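You operate a simulated robot arm through the tools that you are given. There is no shell and no other tool. Be economical: measure what you need, move in short steps, check, and stop when the job is done.

The job below is to be done with a simulated robot arm. You get a single attempt, and the scene is never put back.

JOB
Give the plate on the turntable one slow turn under the lit lamp.
Fine: speed knob at SLOW; the plate stays there; after the turn, lamp off and parked; leave the rest of the bench as it is.

Only the result counts: the job must be done as asked and must still hold three seconds after the hand-in. Knocking over, shifting, dropping, spilling or breaking anything else fails it.

ROBOT AND FRAMES
A 6-joint arm with a two-finger parallel gripper, fixed in place. Base frame: the origin is at the foot of the arm, x ahead of it, y to its left, z up; the work surface is at about z = 860. Units: mm, degrees, N and s.
With the tool pointing down near the work surface it reaches from about 320 to 700 mm from the base axis. Its first joint turns from -166.0 to 166.0 degrees. Payload 4.1 kg.
The tool frame sits at the grasp point between the pads (the TCP): z along the fingers, y along the line on which they close. The tips reach 23 mm beyond it. The gripper opens to 94 mm. The fingers are 38 mm wide and 10 mm thick; the gripper's body (54 by 96 mm) begins 39 mm behind the TCP.
Orientation is told as [roll, pitch, yaw] about the base's x, y, z axes, in that order, counted from this pose: with the fingers straight down and closing along the base's y, the tool's x points along the base's -x, its y along +y and its z along -z.

CONTROLS
- The arm moves only by the tool arm_command. Its argument "commands" is a list of rows, each an object of numbers (a shift or turn left out is 0, a gripper value left out holds the last): "tx", "ty", "tz": the shift along the tool's x, y, z in mm; "ax", "ay", "az": the turn, a rotation vector about the tool's x, y, z in degrees; "hand": the finger opening in mm, from 0 to 94. In form: [{"tx": .., "ty": .., "tz": .., "ax": .., "ay": .., "az": .., "hand": ..}, ...]. A call has 1 to 20 rows; each row shifts and turns the commanded pose from where the row before left it, along the tool's axes as they then stand. A row lasts 0.2 s, in which the tool goes at most 50 mm and 8.6 degrees; a call with a longer step from one row to the next is refused whole, and so is a gripper value outside its range. A pose out of reach is approached as far as the arm can. The call stops where the force on the tool passes 90 N (or 10 N more than at its start, if that is more) or the arm is blocked; 0.2 s more then pass. The fingers move at their own pace (about 45 mm/s each) and stop on an object; they squeeze with about 35 N. The grip force told is the motor's: it shows also when the fingers shut on nothing. Time passes only in rows, and 0.2 s behind the last, so rows that do not move let the fingers close. The reply holds the time, the measured pose of the TCP, the force on the tool along the base axes, the opening and the grip force, in the units named above and with some noise, with the torque about the TCP (base axes, N m) and any sound that the robot's microphone picked up.
- Cameras (640 x 400 px; columns grow to the right, rows downward): "scene" is fixed at [222.6, 508, 1703.2]; the picture's right is [-0.97, -0.23, 0.00], its down [-0.15, 0.64, -0.76] and it looks along [0.17, -0.74, -0.65] (base axes); focal length 320 px, centre (320, 200). "wrist" rides on the gripper at [86, 16, -75] in the tool frame; the picture's right is [-0.18, 0.98, 0.00], its down [-0.58, -0.11, -0.81] and it looks along [-0.79, -0.15, 0.59] (tool axes); focal length 243 px, centre (320, 200).
- get_image(camera): a new picture of that camera. It takes no simulated time.
- slide_trunk(by): slides the trunk up (or, below 0, down) by that many mm; the arm rides with it, the base frame stays. It gives what a move gives, with no picture.
- pixel_to_xyz(camera, pixels): for up to 12 pixels [column, row] of the newest picture of that camera ("zoom" is the newest enlarged one), the place [x, y, z] in the base frame of the surface seen there, good to about 2 mm, but the place of the scene camera against the robot may be out by one fixed shift of up to 12 mm in any direction. It takes no simulated time.
- close_up(camera, box): a new picture of the part [left, top, right, bottom] of that camera's present view, enlarged. It takes no simulated time.
- hand_in(): hands the job in; it is judged then, once.

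Go step by step. Measure first, check grasps and placings, and put right what went wrong. The budget is 80 turns and 34 pictures, counting those below and the enlarged ones. Unless the task says otherwise, let go and move clear before handing in, and close with one line.

The tools are called after "Call:" as a command line: name --argument value ..., lists and objects as JSON in quotes. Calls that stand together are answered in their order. arm_command: Moves the arm, as the interface text tells. Its arguments: {"type":"object","properties":{"commands":{"type":"array","items":{"type":"object","properties":{"tx":{"type":"number"},"ty":{"type":"number"},"tz":{"type":"number"},"ax":{"type":"number"},"ay":{"type":"number"},"az":{"type":"number"},"hand":{"type":"number"}}}}},"required":["commands"]} The other tools are called the same way: slide_trunk (by) slides the trunk up or down; get_image (camera) takes a picture; pixel_to_xyz (camera, pixels) gives the place of the surface under pixels of a picture; close_up (camera, box) takes an enlarged picture of a part of a camera's view; hand_in () hands the job in.

At the start:

```text
time_s: 0.0
eef_pos: [197.7, -222.2, 1379.3]
tool_rot: [0.0, 0.1, 0.1]
force: [0.4, -0.8, 0.1]
moment: [0.01, 0.01, 0.02]
finger_gap: 93.8
grip_force: 0.1
trunk travel left (down, up): [-525.0, 65.0]
```

scene: 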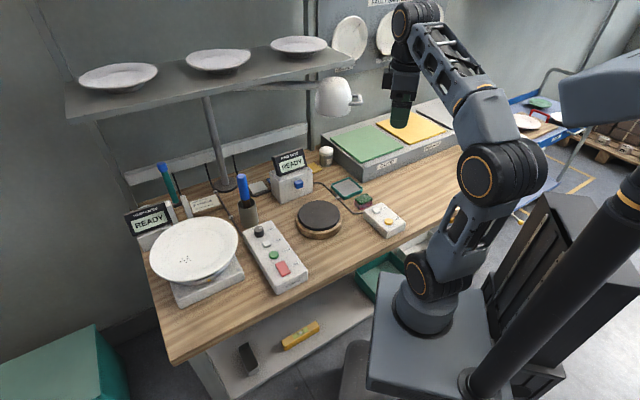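
wrist: 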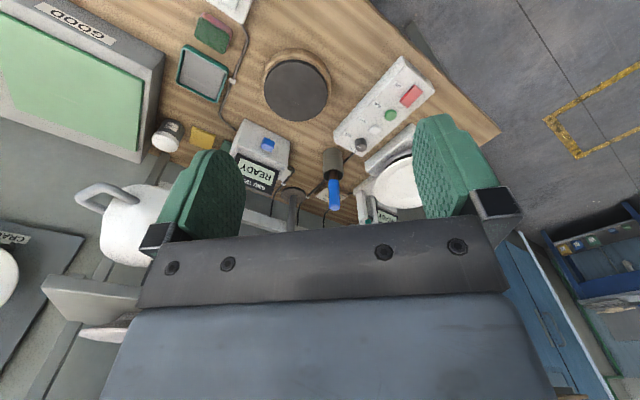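

The scene shows a plate on a white base at about (195,255), a dark round disc at (318,218), a control panel at (275,255) and a lamp at (338,97). I'll enlarge these to read the labels.

Call:
close_up --camera "scene" --box '[220, 200, 340, 300]'

Call:
close_up --camera "scene" --box '[250, 60, 410, 240]'

Call:
close_up --camera "scene" --box '[110, 150, 270, 310]'

```text
4.00 times, centred on (280, 250) of scene
```

zoom: 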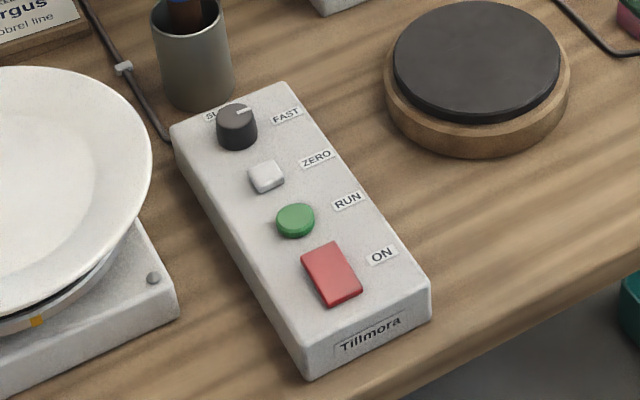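

```text
2.22 times, centred on (330, 150) of scene
```

zoom: 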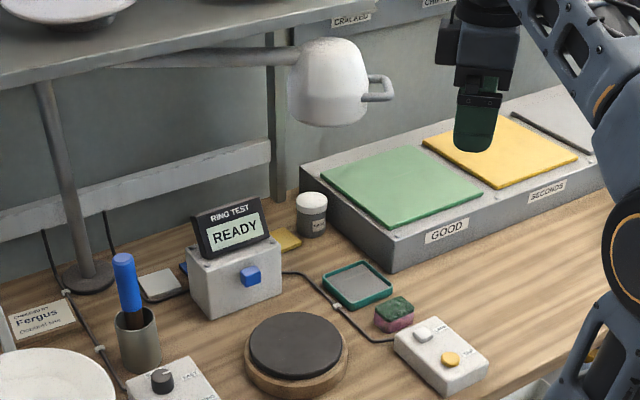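

```text
2.50 times, centred on (190, 230) of scene
```

zoom: 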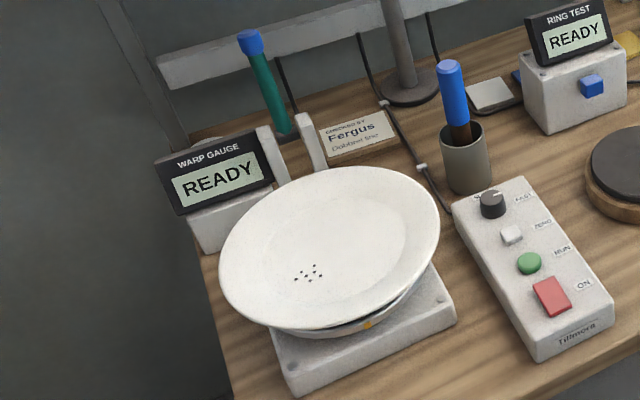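

The knob pointer is toward FAST, and the plate sits on the motor turntable at the left. I still need to find the lamp switch, so I'll zoom on the lamp and the two-button box, and measure the panel.

Call:
close_up --camera "scene" --box '[270, 60, 374, 125]'

Call:
close_up --camera "scene" --box '[340, 185, 420, 245]'

Call:
get_image --camera "scene"

Call:
pixel_to_xyz --camera "scene" --pixels '[[258, 230], [266, 243], [274, 255], [283, 268], [282, 287], [195, 245], [335, 90], [358, 100], [388, 222], [377, 211], [208, 105], [296, 82]]'

```text
6.15 times, centred on (322, 92) of scene
```

zoom: 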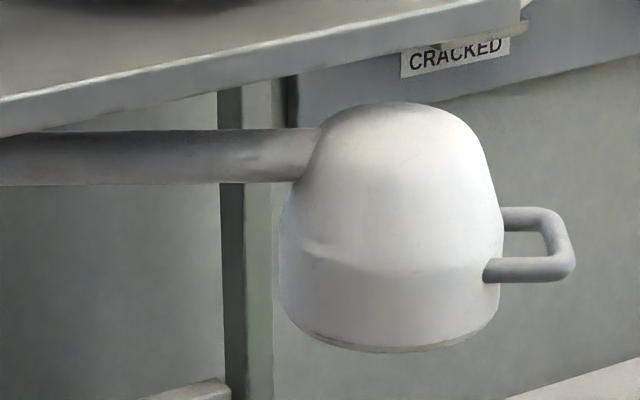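

```text
6.67 times, centred on (380, 215) of scene
```

zoom: 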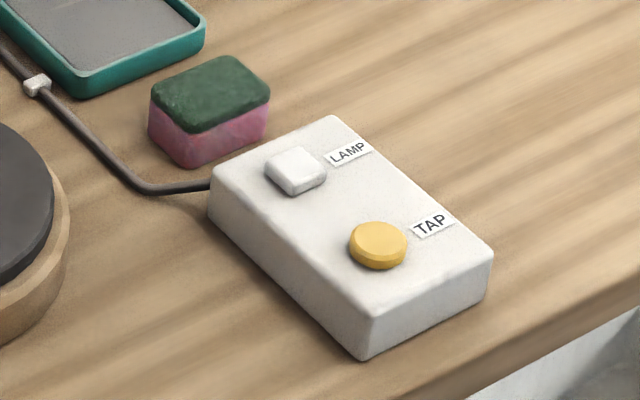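

```text
26 pictures are left
```

scene: 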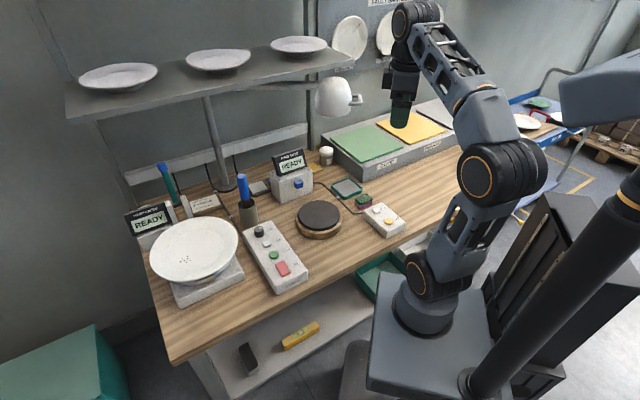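

```text
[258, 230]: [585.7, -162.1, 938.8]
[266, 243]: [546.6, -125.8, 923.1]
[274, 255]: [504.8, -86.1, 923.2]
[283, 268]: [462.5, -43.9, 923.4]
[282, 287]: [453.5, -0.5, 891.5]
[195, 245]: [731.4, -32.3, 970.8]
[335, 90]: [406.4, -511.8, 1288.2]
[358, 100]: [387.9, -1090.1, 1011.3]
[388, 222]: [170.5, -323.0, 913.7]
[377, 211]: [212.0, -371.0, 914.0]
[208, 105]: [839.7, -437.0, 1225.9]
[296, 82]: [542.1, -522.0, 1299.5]
```

LAMP is a button on the small box at about (212,-371), and RUN, ZERO, ON and the knob are on the left panel. The first wrist picture also shows the panel and has no camera shift, so I'll measure the same points in it and some neighbours in the scene.

Call:
pixel_to_xyz --camera "wrist" --pixels '[[360, 145], [375, 129], [391, 115], [411, 96], [333, 160], [334, 190], [297, 90], [268, 145]]'

Call:
pixel_to_xyz --camera "scene" --pixels '[[242, 177], [245, 192], [249, 215], [318, 212], [298, 183], [162, 167], [355, 93], [352, 98], [333, 115], [318, 95], [330, 62], [221, 165]]'

```text
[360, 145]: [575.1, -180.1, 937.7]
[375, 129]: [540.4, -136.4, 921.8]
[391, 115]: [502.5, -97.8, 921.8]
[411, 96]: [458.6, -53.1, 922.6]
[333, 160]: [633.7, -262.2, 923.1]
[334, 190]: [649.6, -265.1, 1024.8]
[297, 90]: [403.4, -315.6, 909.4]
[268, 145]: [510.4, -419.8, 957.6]
```

```text
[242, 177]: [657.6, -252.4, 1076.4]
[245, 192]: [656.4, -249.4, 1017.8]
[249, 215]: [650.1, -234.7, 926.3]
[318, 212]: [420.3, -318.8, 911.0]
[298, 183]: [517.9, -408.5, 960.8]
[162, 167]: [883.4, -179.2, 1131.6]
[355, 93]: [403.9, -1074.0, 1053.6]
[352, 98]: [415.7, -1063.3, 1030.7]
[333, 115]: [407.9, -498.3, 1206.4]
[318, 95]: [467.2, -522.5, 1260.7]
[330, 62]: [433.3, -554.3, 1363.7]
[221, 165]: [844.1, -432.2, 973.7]
```

Comparing the two cameras, the scene camera reads about (+5,+11,+1) too high; the true knob is near (577,-176,938). I'll move to a viewing pose over the panel.

Call:
arm_command --commands '[{"tx": -25, "ty": 9, "tz": 28.6}, {"tx": -25, "ty": 9, "tz": 28.6}, {"tx": -25, "ty": 9, "tz": 28.6}, {"tx": -25, "ty": 9, "tz": 28.6}, {"tx": -25, "ty": 9, "tz": 28.6}, {"tx": -25, "ty": 9, "tz": 28.6}, {"tx": -25, "ty": 9, "tz": 28.6}, {"tx": -25, "ty": 9, "tz": 28.6}, {}]'

Call:
close_up --camera "wrist" --box '[240, 40, 440, 200]'

```text
time_s: 2.0
eef_pos: [396.7, -150.9, 1149.1]
tool_rot: [0.0, -0.1, 0.0]
force: [0.3, 0.4, 0.7]
moment: [-0.01, 0.0, 0.03]
finger_gap: 94.4
grip_force: 0.1
trunk travel left (down, up): [-525.0, 65.0]
```

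```text
2.50 times, centred on (340, 120) of wrist
```

zoom: 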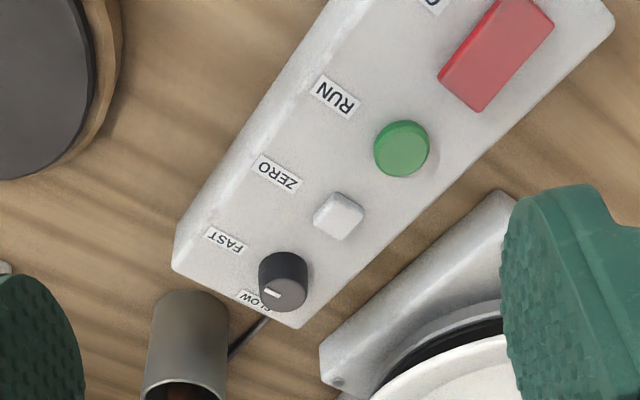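

The knob pointer at zoom (272,294) lies near SLOW (255,303) and FAST (228,238); I'll measure these to work out the angle.

Call:
pixel_to_xyz --camera "zoom" --pixels '[[272, 294], [288, 293], [300, 296], [228, 241], [258, 303], [286, 258], [340, 215], [402, 148], [495, 50], [285, 308], [198, 225], [300, 322]]'

Call:
close_up --camera "wrist" --box '[310, 130, 374, 170]'

```text
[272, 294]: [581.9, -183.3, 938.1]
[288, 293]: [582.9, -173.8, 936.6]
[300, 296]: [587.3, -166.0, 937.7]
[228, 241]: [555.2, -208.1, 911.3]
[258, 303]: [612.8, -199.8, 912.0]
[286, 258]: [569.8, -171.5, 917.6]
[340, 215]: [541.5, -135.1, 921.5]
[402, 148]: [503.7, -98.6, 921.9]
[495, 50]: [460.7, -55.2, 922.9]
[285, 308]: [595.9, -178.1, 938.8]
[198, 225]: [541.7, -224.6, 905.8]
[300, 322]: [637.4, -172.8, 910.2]
```

```text
10.00 times, centred on (342, 150) of wrist
```

zoom: 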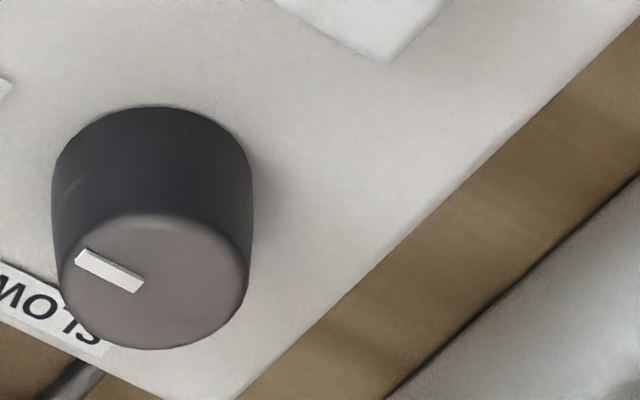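

The pointer runs from (140,285) to (78,255) on a knob top centred near (155,283); I'll get exact places for these.

Call:
pixel_to_xyz --camera "zoom" --pixels '[[140, 285], [80, 258], [155, 283], [65, 285], [245, 285], [150, 345], [155, 222], [60, 325], [20, 300], [230, 395], [380, 395], [90, 345]]'

```text
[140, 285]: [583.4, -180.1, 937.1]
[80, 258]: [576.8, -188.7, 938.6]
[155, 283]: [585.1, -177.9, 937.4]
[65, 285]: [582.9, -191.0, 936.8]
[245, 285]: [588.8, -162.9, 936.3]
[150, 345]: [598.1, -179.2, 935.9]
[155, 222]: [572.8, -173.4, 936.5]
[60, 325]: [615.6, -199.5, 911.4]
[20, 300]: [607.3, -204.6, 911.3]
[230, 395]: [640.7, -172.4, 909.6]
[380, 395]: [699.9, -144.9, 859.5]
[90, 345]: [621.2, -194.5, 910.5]
```

The knob centre is (585,-177,937) with radius about 14; its pointer is at about -130° toward FAST, and SLOW lies at about -40°, so it needs roughly +90° about base z. I'll go above it, yaw to -45°, and come partway down with the gap at 45.

Call:
arm_command --commands '[{"tx": -37.7, "ty": -5.2, "hand": 45}, {"tx": -37.7, "ty": -5.2}, {"tx": -37.7, "ty": -5.2}, {"tx": -37.7, "ty": -5.2}, {"tx": -37.7, "ty": -5.2}, {"az": 7.5}, {"az": 7.5}, {"az": 7.5}, {"az": 7.5}, {"az": 7.5}, {"az": 7.5}, {"tz": 35}, {"tz": 35}, {"tz": 35}, {"tz": 34}, {}]'

Call:
get_image --camera "wrist"

Call:
pixel_to_xyz --camera "scene" --pixels '[[237, 245], [225, 225], [232, 265], [152, 265]]'

```text
time_s: 5.4
eef_pos: [586.6, -177.8, 1011.6]
tool_rot: [0.1, 0.0, -45.0]
force: [-0.3, -0.9, 0.2]
moment: [0.0, 0.03, 0.0]
finger_gap: 44.9
grip_force: 0.1
trunk travel left (down, up): [-525.0, 65.0]
```

```text
23 pictures are left
```

wrist: 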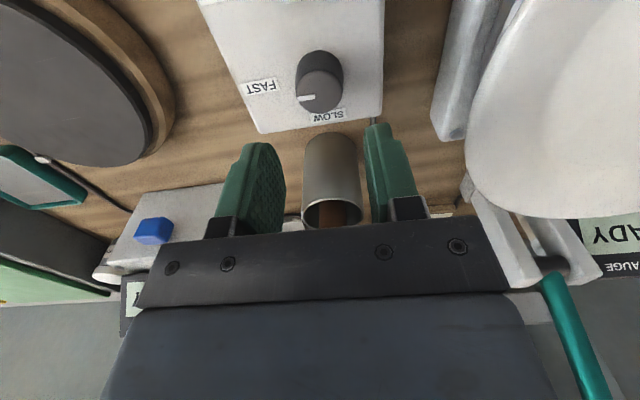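

```text
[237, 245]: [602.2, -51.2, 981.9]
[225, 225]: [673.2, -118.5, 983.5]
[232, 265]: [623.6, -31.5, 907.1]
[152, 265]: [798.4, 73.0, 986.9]
```

The knob (319,91) sits exactly under the TCP as predicted (320,94), with SLOW below it in view and FAST to the left. I'll descend 70 mm and close on it.

Call:
arm_command --commands '[{"tz": 20}, {"tz": 20}, {"tz": 20}, {"tz": 9}, {}, {"hand": 10}, {"hand": 10}, {"hand": 10}, {"hand": 10}]'

```text
time_s: 7.4
eef_pos: [585.6, -177.5, 942.3]
tool_rot: [0.0, 0.0, -45.1]
force: [-1.3, 0.0, -0.8]
moment: [-0.19, -0.16, 0.0]
finger_gap: 31.8
grip_force: 44.8
trunk travel left (down, up): [-525.0, 65.0]
```

Gripped at 31.8 mm with no side force. Now I'll turn about base z by +90° (tool az negative).

Call:
arm_command --commands '[{"az": -7.5}, {"az": -7.5}, {"az": -7.5}, {"az": -7.5}, {"az": -7.5}, {"az": -7.5}, {"az": -7.5}, {"az": -7.5}, {"az": -7.5}, {"az": -7.5}, {"az": -7.5}, {"az": -7.5}, {}]'

Call:
close_up --camera "wrist" --box '[220, 60, 420, 200]'

```text
time_s: 10.2
eef_pos: [585.2, -177.9, 943.3]
tool_rot: [0.0, -0.1, 45.1]
force: [-5.1, -10.2, 3.0]
moment: [-0.24, 0.16, -0.04]
finger_gap: 32.0
grip_force: 45.2
trunk travel left (down, up): [-525.0, 65.0]
```

```text
2.86 times, centred on (320, 130) of wrist
```

zoom: 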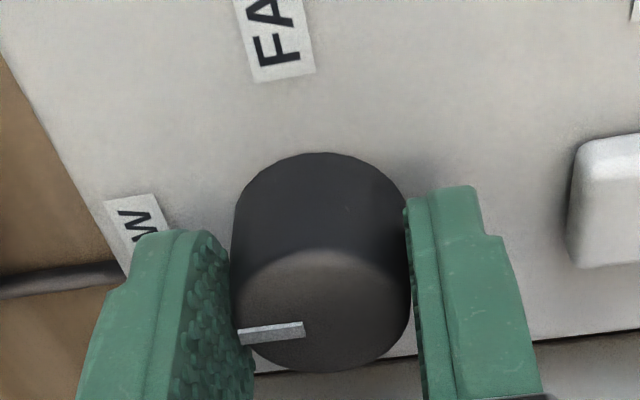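

The pointer now sits on the SLOW side, turned by about the full 90°. I'll release, rise and verify.

Call:
arm_command --commands '[{"hand": 48}, {"hand": 48}, {"tz": -30}, {"tz": -40}, {}]'

Call:
close_up --camera "wrist" --box '[220, 0, 420, 140]'

```text
time_s: 11.4
eef_pos: [587.3, -177.0, 1014.3]
tool_rot: [0.0, 0.0, 45.0]
force: [-0.3, -0.1, -0.3]
moment: [-0.01, 0.02, -0.01]
finger_gap: 48.1
grip_force: 0.0
trunk travel left (down, up): [-525.0, 65.0]
```

```text
2.86 times, centred on (320, 70) of wrist
```

zoom: 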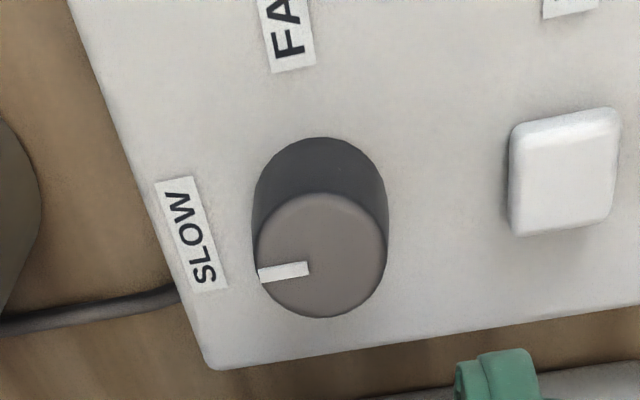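

The pointer (307,269)→(260,274) is aimed at the SLOW label, so the knob is done. Next is the lamp; I need the shelf edges and handle surroundings, measured in the scene picture.

Call:
pixel_to_xyz --camera "scene" --pixels '[[352, 56], [340, 52], [300, 50], [200, 85], [75, 112], [353, 62], [318, 38], [320, 110], [346, 112], [334, 80], [309, 83], [203, 97]]'

Call:
close_up --camera "scene" --box '[180, 30, 380, 130]'

```text
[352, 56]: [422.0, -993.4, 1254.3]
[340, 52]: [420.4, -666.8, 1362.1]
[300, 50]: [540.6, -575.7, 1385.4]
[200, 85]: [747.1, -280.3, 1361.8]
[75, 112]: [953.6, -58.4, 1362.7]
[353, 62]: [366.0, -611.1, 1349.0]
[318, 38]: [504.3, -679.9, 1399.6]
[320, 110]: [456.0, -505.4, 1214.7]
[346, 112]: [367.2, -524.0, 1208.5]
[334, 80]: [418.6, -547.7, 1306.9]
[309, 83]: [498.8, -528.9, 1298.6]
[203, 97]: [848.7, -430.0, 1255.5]
```

```text
3.20 times, centred on (280, 80) of scene
```

zoom: 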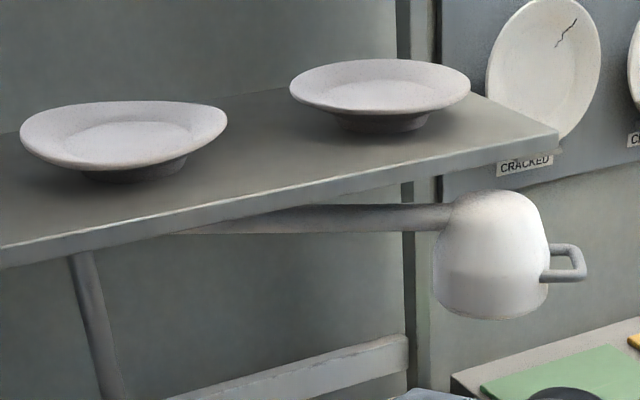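

The shelf (underside about z 1345) overhangs the lamp, and the lamp's handle is near (320,-595,1245) by my estimate. I'll approach it with the tool tilted 40° outward to clear the shelf corner, starting by rising and going round at z≈1250.

Call:
arm_command --commands '[{"tz": -47, "hand": 48}, {"tz": -47}, {"tz": -47}, {"tz": -47}, {"tz": -47}, {"az": 7.25}, {"az": 7.25}, {"az": 7.25}, {"az": 7.25}, {"tx": 44.7, "ty": -15.5}, {"tx": 44.7, "ty": -15.5}, {"tx": 44.7, "ty": -15.5}, {"tx": 44.7, "ty": -15.5}, {"tx": 44.7, "ty": -15.5}, {"tx": 44.7, "ty": -15.5}, {"tx": 44.7, "ty": -15.5}, {"tx": 44.7, "ty": -15.5}, {"tx": 44.7, "ty": -15.5}, {"tx": 44.7, "ty": -15.5}]'

Call:
arm_command --commands '[{"ay": -8}, {"ay": -8}, {"ay": -8}, {"ay": -8}, {"ay": -8}, {}]'

Call:
get_image --camera "wrist"

```text
time_s: 15.4
eef_pos: [200.6, -448.3, 1248.6]
tool_rot: [0.1, 0.0, 15.9]
force: [-0.7, 0.3, 0.7]
moment: [0.01, 0.0, 0.0]
finger_gap: 48.1
grip_force: 0.1
trunk travel left (down, up): [-525.0, 65.0]
```

```text
time_s: 16.8
eef_pos: [200.5, -449.6, 1247.5]
tool_rot: [0.0, -40.1, 16.1]
force: [-1.1, -0.3, -0.4]
moment: [0.01, 0.02, 0.04]
finger_gap: 48.2
grip_force: 0.0
trunk travel left (down, up): [-525.0, 65.0]
```

```text
19 pictures are left
```

wrist: 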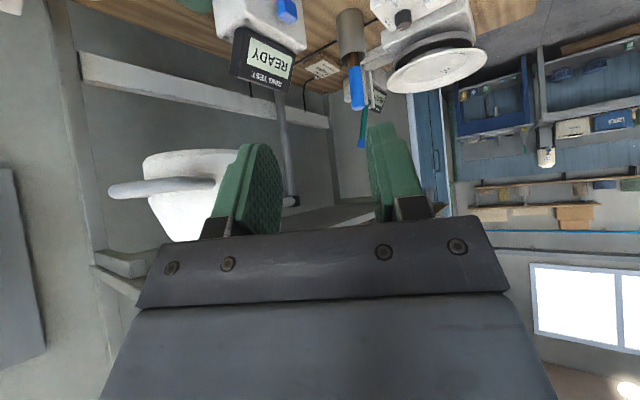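

The lamp and its handle show at (110–225, 187), upside down. I'll measure them.

Call:
pixel_to_xyz --camera "wrist" --pixels '[[115, 189], [135, 187], [160, 186], [195, 184], [215, 184], [150, 165], [160, 205], [190, 155], [200, 225], [112, 184], [112, 193], [180, 240]]'

Call:
close_up --camera "wrist" --box '[90, 130, 250, 250]'

```text
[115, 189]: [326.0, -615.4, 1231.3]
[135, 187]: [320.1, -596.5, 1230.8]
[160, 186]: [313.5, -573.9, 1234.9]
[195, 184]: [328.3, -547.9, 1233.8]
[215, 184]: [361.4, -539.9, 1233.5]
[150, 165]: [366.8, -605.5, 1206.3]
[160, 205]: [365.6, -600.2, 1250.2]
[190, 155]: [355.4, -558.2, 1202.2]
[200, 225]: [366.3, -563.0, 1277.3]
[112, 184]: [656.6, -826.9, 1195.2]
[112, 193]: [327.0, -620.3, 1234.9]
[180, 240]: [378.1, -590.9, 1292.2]
```

```text
3.33 times, centred on (170, 190) of wrist
```

zoom: 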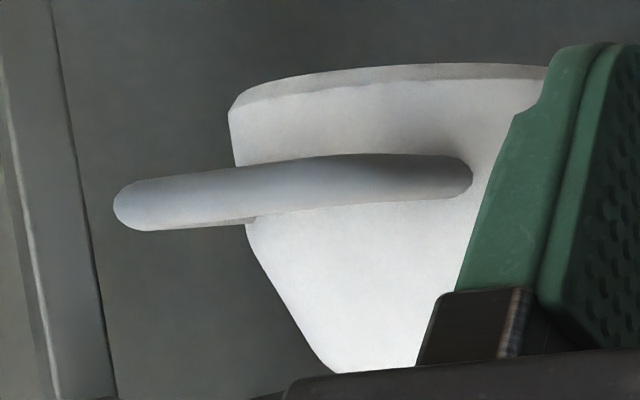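

The handle is a horizontal U at z≈1234: about 68 mm wide, standing 43 mm out from the shade. I'll grip it across its width with the fingers outside both side bars; first I'll slide sideways and open to 92, then check.

Call:
arm_command --commands '[{"ty": -41, "hand": 92}, {"ty": -41}, {"ty": -41}, {"ty": -40.6}, {}, {}]'

Call:
get_image --camera "wrist"

```text
time_s: 18.2
eef_pos: [231.9, -556.8, 1233.6]
tool_rot: [0.0, -40.0, 16.0]
force: [0.4, -0.4, -0.7]
moment: [0.0, -0.04, 0.01]
finger_gap: 92.0
grip_force: 0.1
out of reach, approached as far as the arm can: row 3, 4
trunk travel left (down, up): [-525.0, 65.0]
```

```text
17 pictures are left
```

wrist: 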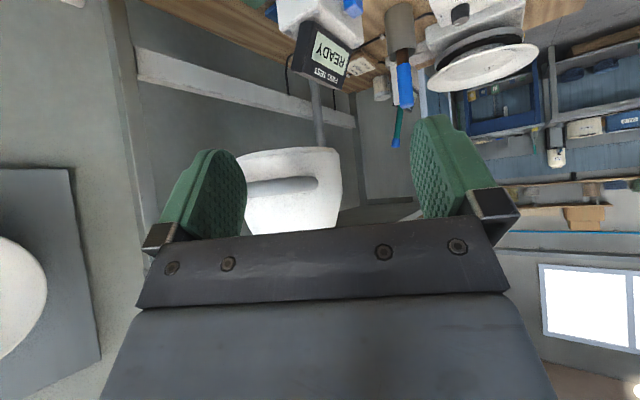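

The far pose was out of reach with the shoulder too low. I'll raise the trunk by 60 mm and check where the shoulder is.

Call:
slide_trunk --by 60

Call:
get_image --camera "scene"

Call:
pixel_to_xyz --camera "scene" --pixels '[[425, 300], [425, 270], [430, 320], [480, 180]]'

```text
time_s: 19.2
eef_pos: [231.4, -556.9, 1293.6]
tool_rot: [0.0, -40.1, 16.0]
force: [-0.1, 0.1, -0.1]
moment: [0.01, 0.01, -0.01]
finger_gap: 92.2
grip_force: 0.1
trunk travel left (down, up): [-585.0, 5.0]
```

```text
16 pictures are left
```

scene: 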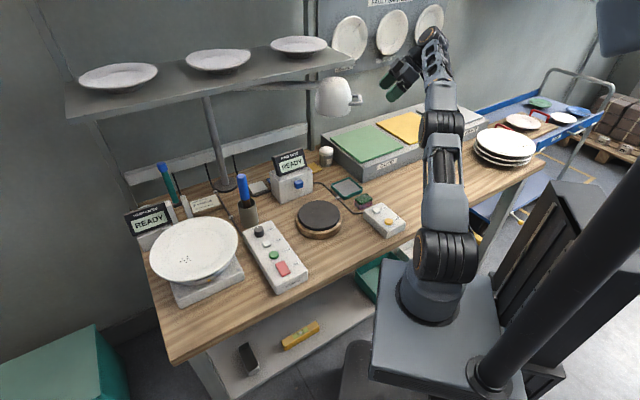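

```text
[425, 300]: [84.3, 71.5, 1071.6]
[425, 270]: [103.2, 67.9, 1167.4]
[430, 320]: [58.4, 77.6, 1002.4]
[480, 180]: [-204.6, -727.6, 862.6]
```

The shoulder now sits at about z 1160. A horizontal tool with vertically closing fingers reaches the handle's near side bar easily. I'll back off, undo the tilt, and turn the tool to point at the lamp horizontally.

Call:
arm_command --commands '[{"ay": 8, "ty": 12, "hand": 60}, {"ay": 8, "ty": 12}, {"ay": 8, "ty": 12}, {"ay": 8, "ty": 12}, {"ay": 8, "ty": 12}, {"az": -7.6}, {"ax": 8.18}, {"ax": 8.18}, {"ax": 8.18}, {"ax": 8.18}, {"ax": 8.18}, {"ax": 8.18}, {"ax": 8.18}, {"ax": 8.18}, {"ax": 8.18}, {"ax": 8.18}, {"ax": 8.18}, {}]'

Call:
get_image --camera "wrist"

```text
time_s: 23.0
eef_pos: [197.4, -507.9, 1332.7]
tool_rot: [-71.6, 2.7, 14.8]
force: [0.0, 0.7, 0.1]
moment: [0.03, -0.04, -0.05]
finger_gap: 60.2
grip_force: 0.0
out of reach, approached as far as the arm can: row 15, 16, 17
trunk travel left (down, up): [-585.0, 5.0]
```

```text
15 pictures are left
```

wrist: 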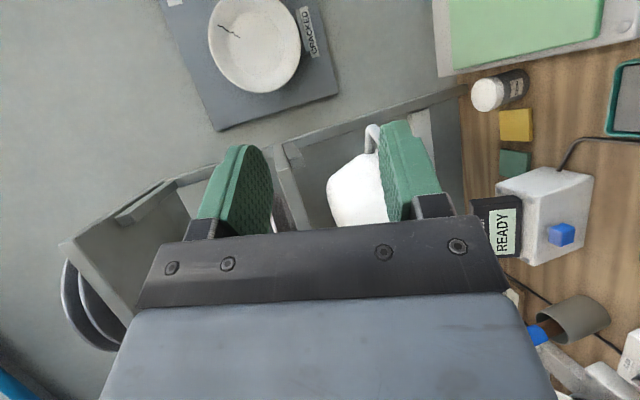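

The tool stopped at roll -71.6°, which is still usable since that tilt is about the bar's own axis. I'll make a small test move toward the handle to see whether the commanded pose follows from here.

Call:
arm_command --commands '[{"tx": -30, "tz": 10}, {"tx": -30, "tz": 10}, {}]'

```text
time_s: 23.8
eef_pos: [270.7, -504.0, 1320.6]
tool_rot: [-77.7, 1.4, 18.6]
force: [-0.3, 0.3, -0.2]
moment: [-0.03, -0.03, -0.01]
finger_gap: 60.0
grip_force: 0.0
trunk travel left (down, up): [-585.0, 5.0]
```

The arm follows; the pose is now (270.7,-504,1320.6) with roll -77.7. I'll go to a pregrasp 60 mm short of the side bar.

Call:
arm_command --commands '[{"tx": -11.4, "ty": 24.2, "tz": 6.5}, {"tx": -11.4, "ty": 24.2, "tz": 6.5}, {"tx": -11.4, "ty": 24.2, "tz": 6.5}, {}]'

Call:
get_image --camera "wrist"

```text
time_s: 24.8
eef_pos: [303.1, -495.8, 1246.7]
tool_rot: [-77.7, 1.5, 18.6]
force: [0.0, 0.5, 0.1]
moment: [0.01, -0.01, 0.02]
finger_gap: 60.2
grip_force: 0.0
trunk travel left (down, up): [-585.0, 5.0]
```

```text
14 pictures are left
```

wrist: 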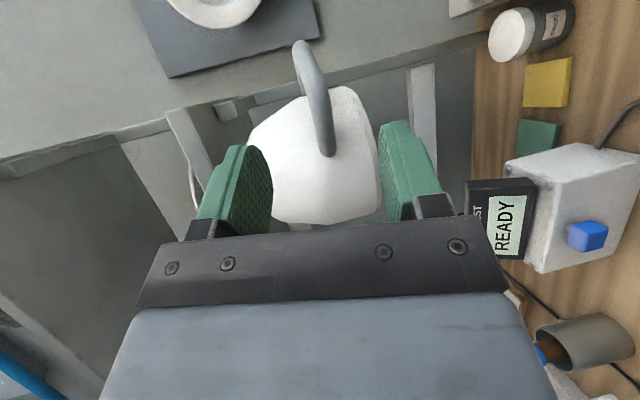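

The near side bar appears between the fingers from (328,150) to (315,85). I'll measure it.

Call:
pixel_to_xyz --camera "wrist" --pixels '[[327, 148], [323, 120], [318, 95], [310, 70], [301, 47], [312, 120], [333, 120], [308, 95], [327, 95], [345, 130]]'

```text
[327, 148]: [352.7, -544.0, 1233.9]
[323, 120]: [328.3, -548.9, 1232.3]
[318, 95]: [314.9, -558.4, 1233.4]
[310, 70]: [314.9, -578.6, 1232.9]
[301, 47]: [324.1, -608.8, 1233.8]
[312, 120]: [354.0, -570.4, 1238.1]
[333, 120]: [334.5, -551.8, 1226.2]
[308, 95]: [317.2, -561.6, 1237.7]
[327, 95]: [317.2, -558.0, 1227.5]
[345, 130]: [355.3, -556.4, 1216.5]
```

The bar centre is near (326,-553,1232). I'll advance 63 mm along the tool and close.

Call:
arm_command --commands '[{"tz": 21, "tx": -1.2}, {"tz": 21, "tx": -1.2, "ty": 1}, {"tz": 21, "tx": -1.2}, {}, {"hand": 0}, {"hand": 0}, {"hand": 0}, {"hand": 0}, {"hand": 0}]'

```text
time_s: 26.8
eef_pos: [324.8, -552.3, 1234.9]
tool_rot: [-78.0, 1.5, 18.5]
force: [2.6, -1.1, 18.2]
moment: [-1.38, 0.17, -0.78]
finger_gap: 17.8
grip_force: 45.2
trunk travel left (down, up): [-585.0, 5.0]
```

Gripped at 17.8 mm, with an 18 N upward load I'll relieve slightly. Now I'll pull the lamp along its arc about the post, 6° first, and check forces.

Call:
arm_command --commands '[{"ty": -1.5}, {"tx": -2.1, "ty": 3.9, "tz": -17.75, "ay": 1.95, "az": 0.43}, {"tx": -2.1, "ty": 3.9, "tz": -17.75, "ay": 1.95, "az": 0.43}, {"tx": -2.1, "ty": 3.9, "tz": -17.75, "ay": 1.95, "az": 0.43}, {}]'

Call:
close_up --camera "scene" --box '[250, 50, 430, 170]'

```text
time_s: 28.0
eef_pos: [317.3, -498.9, 1235.6]
tool_rot: [-78.1, 1.5, 12.5]
force: [3.6, 0.4, 18.2]
moment: [-1.34, 0.17, -0.28]
finger_gap: 17.7
grip_force: 45.1
trunk travel left (down, up): [-585.0, 5.0]
```

```text
3.33 times, centred on (340, 110) of scene
```

zoom: 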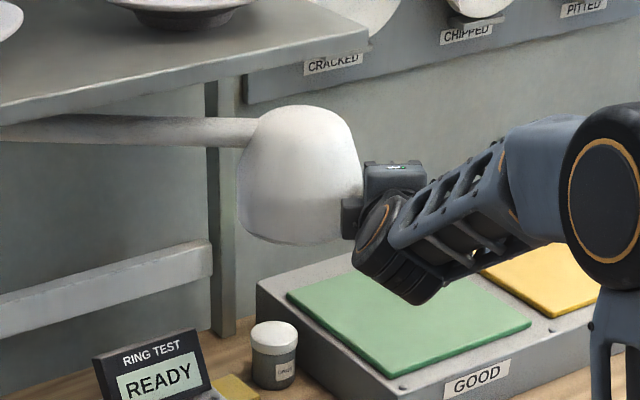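

The lamp came along with almost no drag. I'll continue another 10°.

Call:
arm_command --commands '[{"tx": -2.1, "ty": 3.9, "tz": -17.75, "ay": 1.95, "az": 0.43}, {"tx": -2.1, "ty": 3.9, "tz": -17.75, "ay": 1.95, "az": 0.43}, {"tx": -2.1, "ty": 3.9, "tz": -17.75, "ay": 1.95, "az": 0.43}, {"tx": -2.1, "ty": 3.9, "tz": -17.75, "ay": 1.95, "az": 0.43}, {"tx": -2.1, "ty": 3.9, "tz": -17.75, "ay": 1.95, "az": 0.43}, {}]'

```text
time_s: 29.4
eef_pos: [316.3, -408.5, 1234.4]
tool_rot: [-78.5, 1.5, 3.1]
force: [25.3, -0.2, 19.4]
moment: [-1.15, 0.36, 1.35]
finger_gap: 17.4
grip_force: 45.4
trunk travel left (down, up): [-585.0, 5.0]
```

The lamp is now at about 180°, with 25 N radial load building from arc mismatch. I'll release, back off and lift, then bring the tool to vertical for the across-handle grip.

Call:
arm_command --commands '[{"hand": 60}, {"hand": 60}, {"hand": 60}, {"tz": -18}, {"tz": -18}, {"ty": -30, "tz": -6}, {"ty": -30, "tz": -6}, {"ax": -7.85}, {"ax": -7.85}, {"ax": -7.85}, {"ax": -7.85}, {"ax": -7.85}, {"ax": -7.85}, {"ax": -7.85}, {"ax": -7.85}, {"ax": -7.85}, {"ax": -7.85, "hand": 92}, {"hand": 92}, {"hand": 92}]'

Call:
get_image --camera "wrist"

```text
time_s: 33.4
eef_pos: [331.6, -218.7, 940.9]
tool_rot: [-15.5, -3.9, 3.1]
force: [0.5, -1.0, -0.5]
moment: [-0.01, -0.02, 0.0]
finger_gap: 91.8
grip_force: 0.0
out of reach, approached as far as the arm can: row 9, 10, 11, 12, 13, 14, 15, 16, 17
trunk travel left (down, up): [-585.0, 5.0]
```

```text
12 pictures are left
```

wrist: 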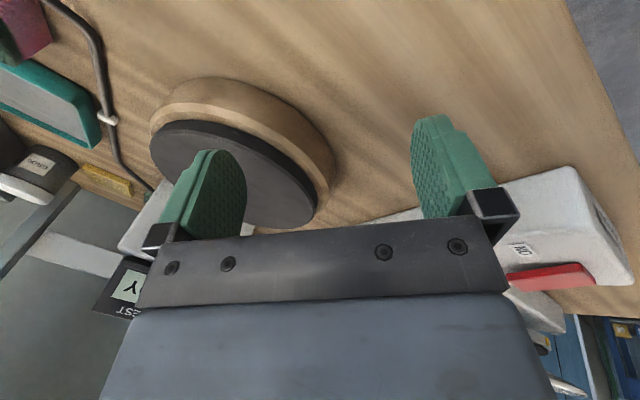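

The reach clipping took the tool down to (331,-219,941), but there was no contact force or sound. I'll rise straight up, level the tool and check the scene; from here I'll avoid poses near the inner limit.

Call:
arm_command --commands '[{"tz": -29, "ty": -8}, {"tz": -29, "ty": -8}, {"tz": -29, "ty": -8}, {"ax": -7.75, "ay": 2}, {"ax": -7.75, "ay": 1.9}, {}]'

Call:
get_image --camera "scene"

```text
time_s: 34.8
eef_pos: [329.5, -187.5, 966.4]
tool_rot: [-15.0, -7.5, 3.5]
force: [-0.6, -0.5, -0.2]
moment: [-0.03, -0.04, 0.02]
finger_gap: 91.9
grip_force: 0.1
out of reach, approached as far as the arm can: row 1, 2, 3, 4, 5
trunk travel left (down, up): [-585.0, 5.0]
```

```text
11 pictures are left
```

scene: 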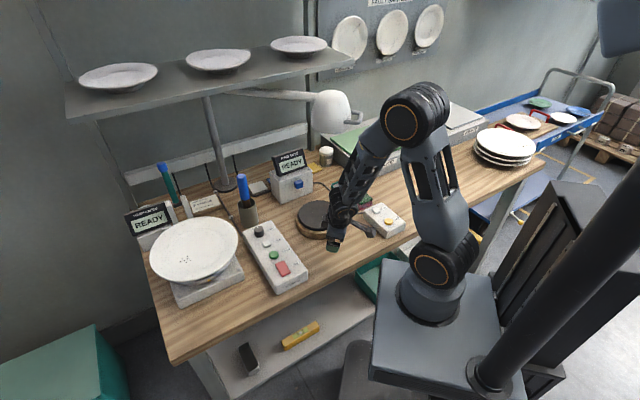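

The bench is undisturbed and the lamp has stayed where I left it, at about (332,110). The wrist is against some joint limit here, so I'll move outward over open bench to free it.

Call:
arm_command --commands '[{"tx": -30, "tz": -10}, {"tx": -30, "tz": -10}, {"tx": -30, "tz": -10}, {}]'

```text
time_s: 35.8
eef_pos: [412.8, -164.5, 994.7]
tool_rot: [-15.3, -7.6, 3.3]
force: [0.5, 0.6, 0.3]
moment: [0.01, 0.0, 0.0]
finger_gap: 91.9
grip_force: 0.0
out of reach, approached as far as the arm can: row 2, 3
trunk travel left (down, up): [-585.0, 5.0]
```

It moves outward but stays tilted, so it is likely near a wrist singularity with the forearm steep. I'll go further out and up, then level.

Call:
arm_command --commands '[{"tx": -30, "tz": -25}, {"tx": -30, "tz": -25}, {"tx": -30, "tz": -25}, {"tz": -30}, {"tz": -30}, {}]'

```text
time_s: 37.2
eef_pos: [475.4, -74.6, 1101.6]
tool_rot: [-15.4, -7.6, 3.1]
force: [0.6, 0.1, -1.3]
moment: [-0.04, 0.04, 0.0]
finger_gap: 92.0
grip_force: 0.0
out of reach, approached as far as the arm can: row 1, 2, 3, 4, 5
trunk travel left (down, up): [-585.0, 5.0]
```

The position drifts in +y, which means a wrist roll joint is at its stop. I'll try turning the yaw negative to free it.

Call:
arm_command --commands '[{"az": 8}, {"az": 8}, {"az": 8}, {"az": 8}, {"az": 8}, {}]'

```text
time_s: 38.6
eef_pos: [475.3, -77.2, 1101.3]
tool_rot: [-6.7, -15.3, -36.8]
force: [-1.4, 0.5, 0.4]
moment: [0.02, 0.03, 0.01]
finger_gap: 92.1
grip_force: 0.1
trunk travel left (down, up): [-585.0, 5.0]
```

That freed it: no reach warning. Now I'll level the tool.

Call:
arm_command --commands '[{"ax": -3.35, "ay": 7.65}, {"ax": -3.35, "ay": 7.65}, {"tz": -40}, {"tz": -40}, {}]'

```text
time_s: 39.8
eef_pos: [463.8, -53.7, 1171.4]
tool_rot: [-6.7, -13.9, -36.8]
force: [-0.4, -0.1, 0.7]
moment: [0.01, -0.01, 0.01]
finger_gap: 91.9
grip_force: 0.0
out of reach, approached as far as the arm can: row 1, 2, 3, 4
trunk travel left (down, up): [-585.0, 5.0]
```

Leveling is blocked in this wrist branch: the tool leans to -y and can't come upright. I'll try unwinding the long way, leaning the tool forward (toward +x) about the wrist first and watching the flags.

Call:
arm_command --commands '[{"ax": -4.2, "ay": -7, "tx": -19, "ty": 12}, {"ax": -4.2, "ay": -7, "tx": -19, "ty": 12}, {"ax": -4.2, "ay": -7, "tx": -19, "ty": 12}, {"ax": -4.2, "ay": -7, "tx": -19, "ty": 12}, {}]'

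```text
time_s: 41.0
eef_pos: [546.9, -59.1, 1200.1]
tool_rot: [12.5, -40.7, -38.8]
force: [-0.2, 0.3, 0.9]
moment: [-0.02, 0.01, 0.02]
finger_gap: 91.8
grip_force: 0.2
trunk travel left (down, up): [-585.0, 5.0]
```

In reach again, now leaning 42° forward. I'll sweep the lean over to the +y side.

Call:
arm_command --commands '[{"ax": -8, "ay": 2.2, "tx": 4, "ty": 21}, {"ax": -8, "ay": 2.2, "tx": 4, "ty": 21}, {"ax": -8, "ay": 2.2, "tx": 4, "ty": 21}, {"ax": -8, "ay": 2.2, "tx": 4, "ty": 21}, {"ax": -8, "ay": 2.2, "tx": 4, "ty": 21}, {}]'

```text
time_s: 42.4
eef_pos: [558.6, 63.1, 1200.8]
tool_rot: [34.9, -44.0, -39.1]
force: [0.2, -0.4, 0.2]
moment: [-0.03, -0.03, 0.02]
finger_gap: 92.3
grip_force: 0.1
out of reach, approached as far as the arm can: row 1, 2, 3, 4, 5
trunk travel left (down, up): [-585.0, 5.0]
```

The tool now leans exactly in the arm's own vertical plane (azimuth 6°). Pitching back straight through the forearm axis should flip the wrist bend cleanly, so I'll do that about the wrist centre.

Call:
arm_command --commands '[{"ax": 4.1, "ay": 6.9, "tx": 19.7, "ty": -11.8}, {"ax": 4.1, "ay": 6.9, "tx": 19.7, "ty": -11.8}, {"ax": 4.1, "ay": 6.9, "tx": 19.7, "ty": -11.8}, {"ax": 4.1, "ay": 6.9, "tx": 19.7, "ty": -11.8}, {"ax": 4.1, "ay": 6.9, "tx": 19.7, "ty": -11.8}, {"ax": 4.1, "ay": 6.9, "tx": 19.7, "ty": -11.8}, {}]'

```text
time_s: 44.0
eef_pos: [377.4, 158.6, 1017.1]
tool_rot: [1.2, -10.3, -23.0]
force: [0.8, 0.3, 0.4]
moment: [-0.01, -0.03, -0.01]
finger_gap: 91.8
grip_force: 0.0
out of reach, approached as far as the arm can: row 1, 2, 3, 4, 5, 6
trunk travel left (down, up): [-585.0, 5.0]
```

It is nearly upright now. I'll test whether it can level and rise.

Call:
arm_command --commands '[{"tz": -30}, {"tz": -30}, {"ay": 5}, {"ay": 5.3}, {}]'

```text
time_s: 45.2
eef_pos: [361.4, 166.0, 1064.1]
tool_rot: [0.6, -11.8, -23.0]
force: [0.3, -0.1, 0.8]
moment: [0.01, -0.04, 0.02]
finger_gap: 92.1
grip_force: 0.1
out of reach, approached as far as the arm can: row 1, 2, 3, 4
trunk travel left (down, up): [-585.0, 5.0]
```

Working through the geometry: forearm roll J4 sits at its stop (~±166°) with the wrist bent the wrong way. I need to lift the tool past the right side of the forearm to above it, then pitch down through the axis. First I'll drop a little, then raise the tool toward horizontal along its present lean.

Call:
arm_command --commands '[{"tz": 30, "hand": 60}, {"tz": 30}, {"ay": -8, "tx": -23.5}, {"ay": -8, "tx": -23.5}, {"ay": -8, "tx": -23.5}, {"ay": -8, "tx": -23.5}, {"ay": -8, "tx": -23.5}, {"ay": -8, "tx": -23.5}, {"ay": -8, "tx": -23.5}, {"ay": -8, "tx": -23.5}, {}]'

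```text
time_s: 47.6
eef_pos: [497.8, 103.8, 1118.3]
tool_rot: [3.1, -75.9, -25.7]
force: [0.6, -0.2, 0.3]
moment: [0.02, 0.01, -0.01]
finger_gap: 60.1
grip_force: 0.0
trunk travel left (down, up): [-585.0, 5.0]
```

All in reach. Now I'll swing the horizontal tool +52° about the wrist into the arm's plane.

Call:
arm_command --commands '[{"ax": -7.2, "az": -1.8, "ty": 21.5}, {"ax": -7.2, "az": -1.8, "ty": 21.5}, {"ax": -7.2, "az": -1.8, "ty": 21.5}, {"ax": -7.2, "az": -1.8, "ty": 21.5}, {"ax": -7.2, "az": -1.8, "ty": 21.5}, {"ax": -7.2, "az": -1.8, "ty": 21.5}, {"ax": -7.2, "az": -1.8, "ty": 21.5}, {}]'

```text
time_s: 49.4
eef_pos: [499.9, 252.9, 1121.7]
tool_rot: [2.4, -76.4, 26.8]
force: [0.5, 0.0, 0.4]
moment: [-0.03, -0.02, -0.01]
finger_gap: 59.9
grip_force: 0.0
trunk travel left (down, up): [-585.0, 5.0]
```

No warnings; tool and arm are both at azimuth 26.8°. Now I'll pitch down in-plane to vertical.

Call:
arm_command --commands '[{"ay": 8, "tx": 23.5}, {"ay": 8, "tx": 23.5}, {"ay": 8, "tx": 23.5}, {"ay": 8, "tx": 23.5}, {"ay": 8, "tx": 23.5}, {"ay": 8, "tx": 23.5}, {"ay": 8, "tx": 23.5}, {"ay": 8, "tx": 23.5}, {"ay": 8, "tx": 23.5}, {"ay": 4.4}, {"tz": -30}, {"tz": -30}, {}]'

```text
time_s: 52.2
eef_pos: [375.0, 185.7, 1041.7]
tool_rot: [0.5, -0.1, 29.1]
force: [0.1, -1.6, -0.2]
moment: [0.01, 0.03, -0.01]
finger_gap: 60.1
grip_force: 0.0
trunk travel left (down, up): [-585.0, 5.0]
```

Recovered: the tool is vertical with no warnings. Now I'll rise, set yaw to 0 and go over toward the lamp handle.

Call:
arm_command --commands '[{"tz": -45}, {"tz": -45}, {"tz": -45}, {"tz": -45}, {"tz": -45}, {"tz": -45}, {"az": 7.3}, {"az": 7.3}, {"az": 7.3}, {"az": 7.2}, {"hand": 92}]'

Call:
arm_command --commands '[{"tx": 6.4, "ty": -47}, {"tx": 6.4, "ty": -47}, {"tx": 6.4, "ty": -47}, {"tx": 6.4, "ty": -47}, {"tx": 6.4, "ty": -47}, {"tx": 6.4, "ty": -47}, {"tx": 6.4, "ty": -47}, {"tx": 6.4, "ty": -47}, {"tx": 6.4, "ty": -47}, {"tx": 6.4, "ty": -47}, {}]'

Call:
get_image --camera "wrist"

```text
time_s: 54.6
eef_pos: [375.3, 181.3, 1311.4]
tool_rot: [0.4, 0.3, -0.1]
force: [-1.0, 0.2, -0.3]
moment: [0.03, 0.0, 0.0]
finger_gap: 92.2
grip_force: 0.2
trunk travel left (down, up): [-585.0, 5.0]
```

```text
time_s: 57.0
eef_pos: [312.4, -290.7, 1309.9]
tool_rot: [0.5, 0.2, 0.0]
force: [-0.7, -0.4, -0.4]
moment: [0.04, 0.01, 0.02]
finger_gap: 92.2
grip_force: 0.1
trunk travel left (down, up): [-585.0, 5.0]
```

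```text
10 pictures are left
```

wrist: 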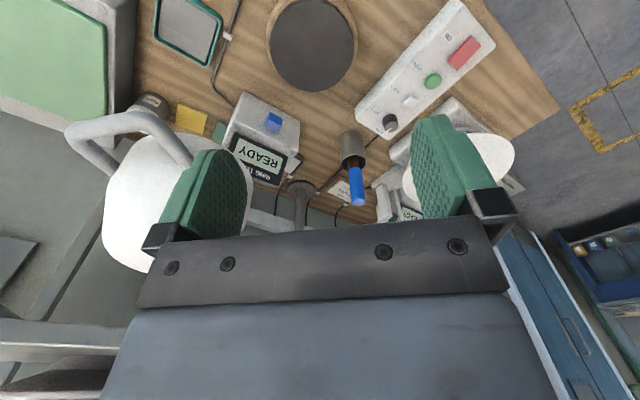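

Handle visible at (70–190, 115–165). I'll measure its bars, plus the post.

Call:
pixel_to_xyz --camera "wrist" --pixels '[[70, 130], [95, 124], [125, 119], [155, 123], [172, 145], [185, 160], [85, 152], [105, 172], [120, 200], [150, 165], [302, 190], [302, 205]]'

```text
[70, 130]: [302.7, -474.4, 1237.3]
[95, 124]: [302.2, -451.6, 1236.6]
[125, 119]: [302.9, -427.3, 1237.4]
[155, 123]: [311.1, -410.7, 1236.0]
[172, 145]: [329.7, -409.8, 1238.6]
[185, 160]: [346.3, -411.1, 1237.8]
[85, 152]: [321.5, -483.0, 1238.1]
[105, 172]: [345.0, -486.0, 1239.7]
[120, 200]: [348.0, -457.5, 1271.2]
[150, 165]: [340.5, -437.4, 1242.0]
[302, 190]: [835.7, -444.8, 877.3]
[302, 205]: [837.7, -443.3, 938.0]
```

The handle's side bars are centred at y≈-411 and -484 (about 85 mm outer width), so it's a snug fit in 94. I'll move above it and check the alignment before descending.

Call:
arm_command --commands '[{"tx": 1.4, "ty": -39, "hand": 94}, {"tx": 1.4, "ty": -39}, {"tx": 1.3, "ty": -39}, {"tx": 1.3, "ty": -39.5}, {}]'

Call:
get_image --camera "wrist"

```text
time_s: 58.2
eef_pos: [305.5, -445.1, 1308.1]
tool_rot: [0.6, 0.3, 0.0]
force: [0.0, -0.2, -0.2]
moment: [0.0, -0.04, -0.02]
finger_gap: 93.8
grip_force: 0.0
trunk travel left (down, up): [-585.0, 5.0]
```

```text
9 pictures are left
```

wrist: 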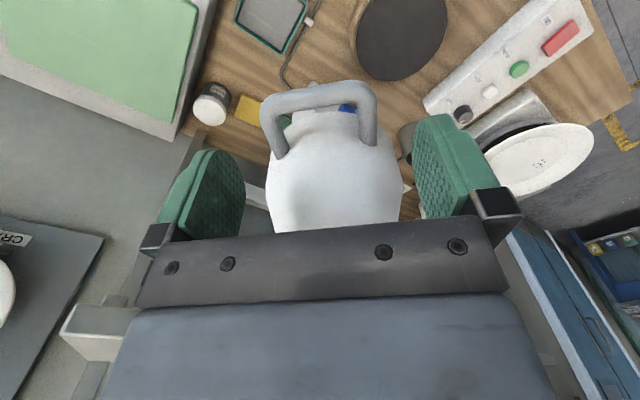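

Call:
pixel_to_xyz --camera "wrist" --pixels '[[263, 120], [271, 120], [279, 120], [362, 115], [369, 115], [375, 115], [275, 145], [370, 140], [320, 90], [320, 97], [285, 155], [340, 140]]'

```text
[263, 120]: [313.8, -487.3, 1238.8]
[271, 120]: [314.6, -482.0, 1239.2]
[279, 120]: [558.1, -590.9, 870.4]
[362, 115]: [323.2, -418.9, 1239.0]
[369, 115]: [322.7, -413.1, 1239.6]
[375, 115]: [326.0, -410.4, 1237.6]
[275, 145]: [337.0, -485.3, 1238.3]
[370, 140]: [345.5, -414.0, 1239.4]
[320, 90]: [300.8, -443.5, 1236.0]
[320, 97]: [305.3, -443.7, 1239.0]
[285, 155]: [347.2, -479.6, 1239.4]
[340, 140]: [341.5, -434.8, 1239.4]
```

Bars' outer faces are at about y=-488 and -407, so centre is -448. I'll shift 3 mm, descend 73 mm and close.

Call:
arm_command --commands '[{"ty": -2.8}, {"tz": 24}, {"tz": 24}, {"tz": 25}, {}, {"hand": 60}, {"hand": 60}, {"hand": 60}]'

```text
time_s: 60.0
eef_pos: [304.1, -447.8, 1234.4]
tool_rot: [0.5, 0.3, -0.1]
force: [-12.7, -1.4, 9.4]
moment: [-0.12, -0.2, -0.78]
finger_gap: 81.9
grip_force: 44.4
trunk travel left (down, up): [-585.0, 5.0]
```

Firm grip at 81.9 mm. The post axis is near (848,-447), giving a handle radius of 544; I'll swing 30° clockwise along that arc.

Call:
arm_command --commands '[{"ty": 28.47, "tx": -0.745, "az": 3}, {"ty": 28.47, "tx": -0.745, "az": 3}, {"ty": 28.47, "tx": -0.745, "az": 3}, {"ty": 28.47, "tx": -0.745, "az": 3}, {"ty": 28.47, "tx": -0.745, "az": 3}, {"ty": 28.47, "tx": -0.745, "az": 3}, {"ty": 28.47, "tx": -0.745, "az": 3}, {"ty": 28.47, "tx": -0.745, "az": 3}, {"ty": 28.47, "tx": -0.745, "az": 3}, {"ty": 28.47, "tx": -0.745, "az": 3}, {}]'

```text
time_s: 62.4
eef_pos: [381.8, -173.9, 1235.0]
tool_rot: [0.3, 0.7, -30.1]
force: [-1.7, 0.1, -12.0]
moment: [0.66, 0.22, -0.64]
finger_gap: 82.0
grip_force: 44.8
trunk travel left (down, up): [-585.0, 5.0]
```

Smooth, with low forces. I'll swing another 31° to about 119°, near the limit of reach in this grip.

Call:
arm_command --commands '[{"ty": 28.47, "tx": -0.745, "az": 3}, {"ty": 28.47, "tx": -0.745, "az": 3}, {"ty": 28.47, "tx": -0.745, "az": 3}, {"ty": 28.47, "tx": -0.745, "az": 3}, {"ty": 28.47, "tx": -0.745, "az": 3}, {"ty": 28.47, "tx": -0.745, "az": 3}, {"ty": 28.47, "tx": -0.745, "az": 3}, {"ty": 28.47, "tx": -0.745, "az": 3}, {"ty": 28.47, "tx": -0.745, "az": 3}, {"ty": 28.47, "tx": -0.745, "az": 3}, {}]'

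```text
time_s: 64.8
eef_pos: [580.7, 22.6, 1235.2]
tool_rot: [0.0, 0.7, -60.1]
force: [5.0, -12.5, -9.0]
moment: [-0.05, -0.38, -0.96]
finger_gap: 82.0
grip_force: 45.2
trunk travel left (down, up): [-585.0, 5.0]
```

At 120° and still fine. I'll try 3° steps carefully.

Call:
arm_command --commands '[{"ty": 28.47, "tx": -0.745, "az": 3}, {}]'

```text
time_s: 65.4
eef_pos: [606.1, 35.5, 1236.8]
tool_rot: [-0.3, 0.6, -63.1]
force: [6.6, -13.0, -11.9]
moment: [0.41, 0.38, -0.4]
finger_gap: 82.0
grip_force: 45.3
trunk travel left (down, up): [-585.0, 5.0]
```

Call:
arm_command --commands '[{"ty": 28.47, "tx": -0.745, "az": 3}, {}]'

```text
time_s: 66.0
eef_pos: [632.6, 47.9, 1236.1]
tool_rot: [-0.1, 0.6, -65.9]
force: [6.1, -14.0, -3.3]
moment: [0.08, 0.8, 0.21]
finger_gap: 82.1
grip_force: 45.1
trunk travel left (down, up): [-585.0, 5.0]
```

Still in reach at 114°. Continuing.

Call:
arm_command --commands '[{"ty": 28.47, "tx": -0.745, "az": 3}, {}]'

Call:
arm_command --commands '[{"ty": 19, "tx": -0.35, "az": 2}, {}]'

Call:
get_image --camera "scene"

```text
time_s: 66.6
eef_pos: [658.1, 61.7, 1229.0]
tool_rot: [-0.6, 0.9, -68.9]
force: [0.9, -4.4, -27.8]
moment: [1.01, 0.8, -0.39]
finger_gap: 82.0
grip_force: 45.0
trunk travel left (down, up): [-585.0, 5.0]
```

```text
time_s: 67.2
eef_pos: [659.6, 63.3, 1230.7]
tool_rot: [-0.4, 0.6, -70.1]
force: [3.9, -7.3, -28.1]
moment: [0.23, 0.49, 0.98]
finger_gap: 81.9
grip_force: 45.4
out of reach, approached as far as the arm can: row 1
trunk travel left (down, up): [-585.0, 5.0]
```

```text
8 pictures are left
```

scene: 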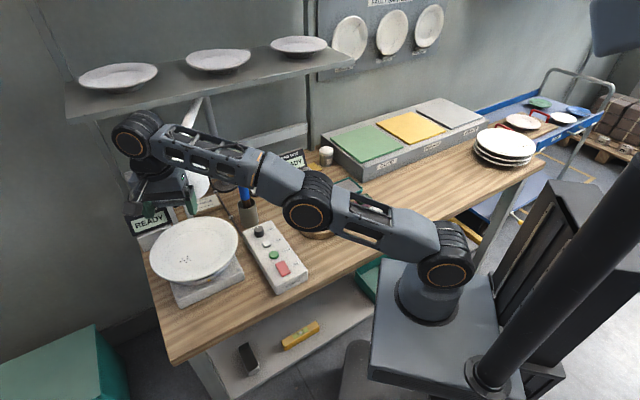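

The lamp is at about 110.5°, close to over the plate. I'll measure the plate rim and lamp to judge the remaining offset.

Call:
pixel_to_xyz --camera "scene" --pixels '[[151, 260], [236, 240], [210, 221], [180, 281], [165, 232], [228, 262], [200, 185], [202, 193], [193, 250], [152, 250], [237, 248]]'

Call:
close_up --camera "scene" --box '[100, 80, 270, 310]'

```text
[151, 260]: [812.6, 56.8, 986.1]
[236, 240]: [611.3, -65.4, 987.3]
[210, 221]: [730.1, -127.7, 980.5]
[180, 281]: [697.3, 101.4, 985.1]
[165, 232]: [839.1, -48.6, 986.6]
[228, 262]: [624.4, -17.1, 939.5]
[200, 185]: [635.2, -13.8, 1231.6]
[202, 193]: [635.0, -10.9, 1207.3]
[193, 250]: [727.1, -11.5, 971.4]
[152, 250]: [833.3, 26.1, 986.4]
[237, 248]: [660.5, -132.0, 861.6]
```

```text
1.74 times, centred on (185, 195) of scene
```

zoom: 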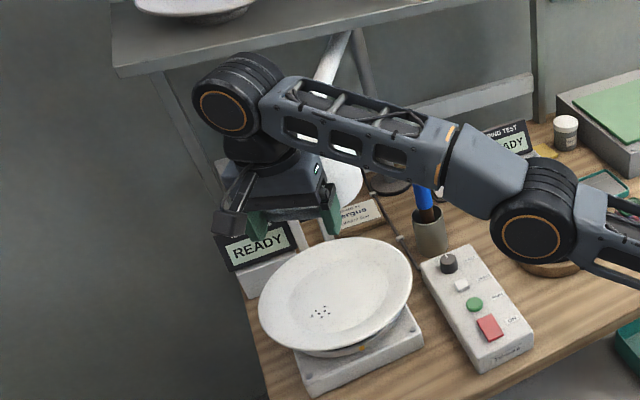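

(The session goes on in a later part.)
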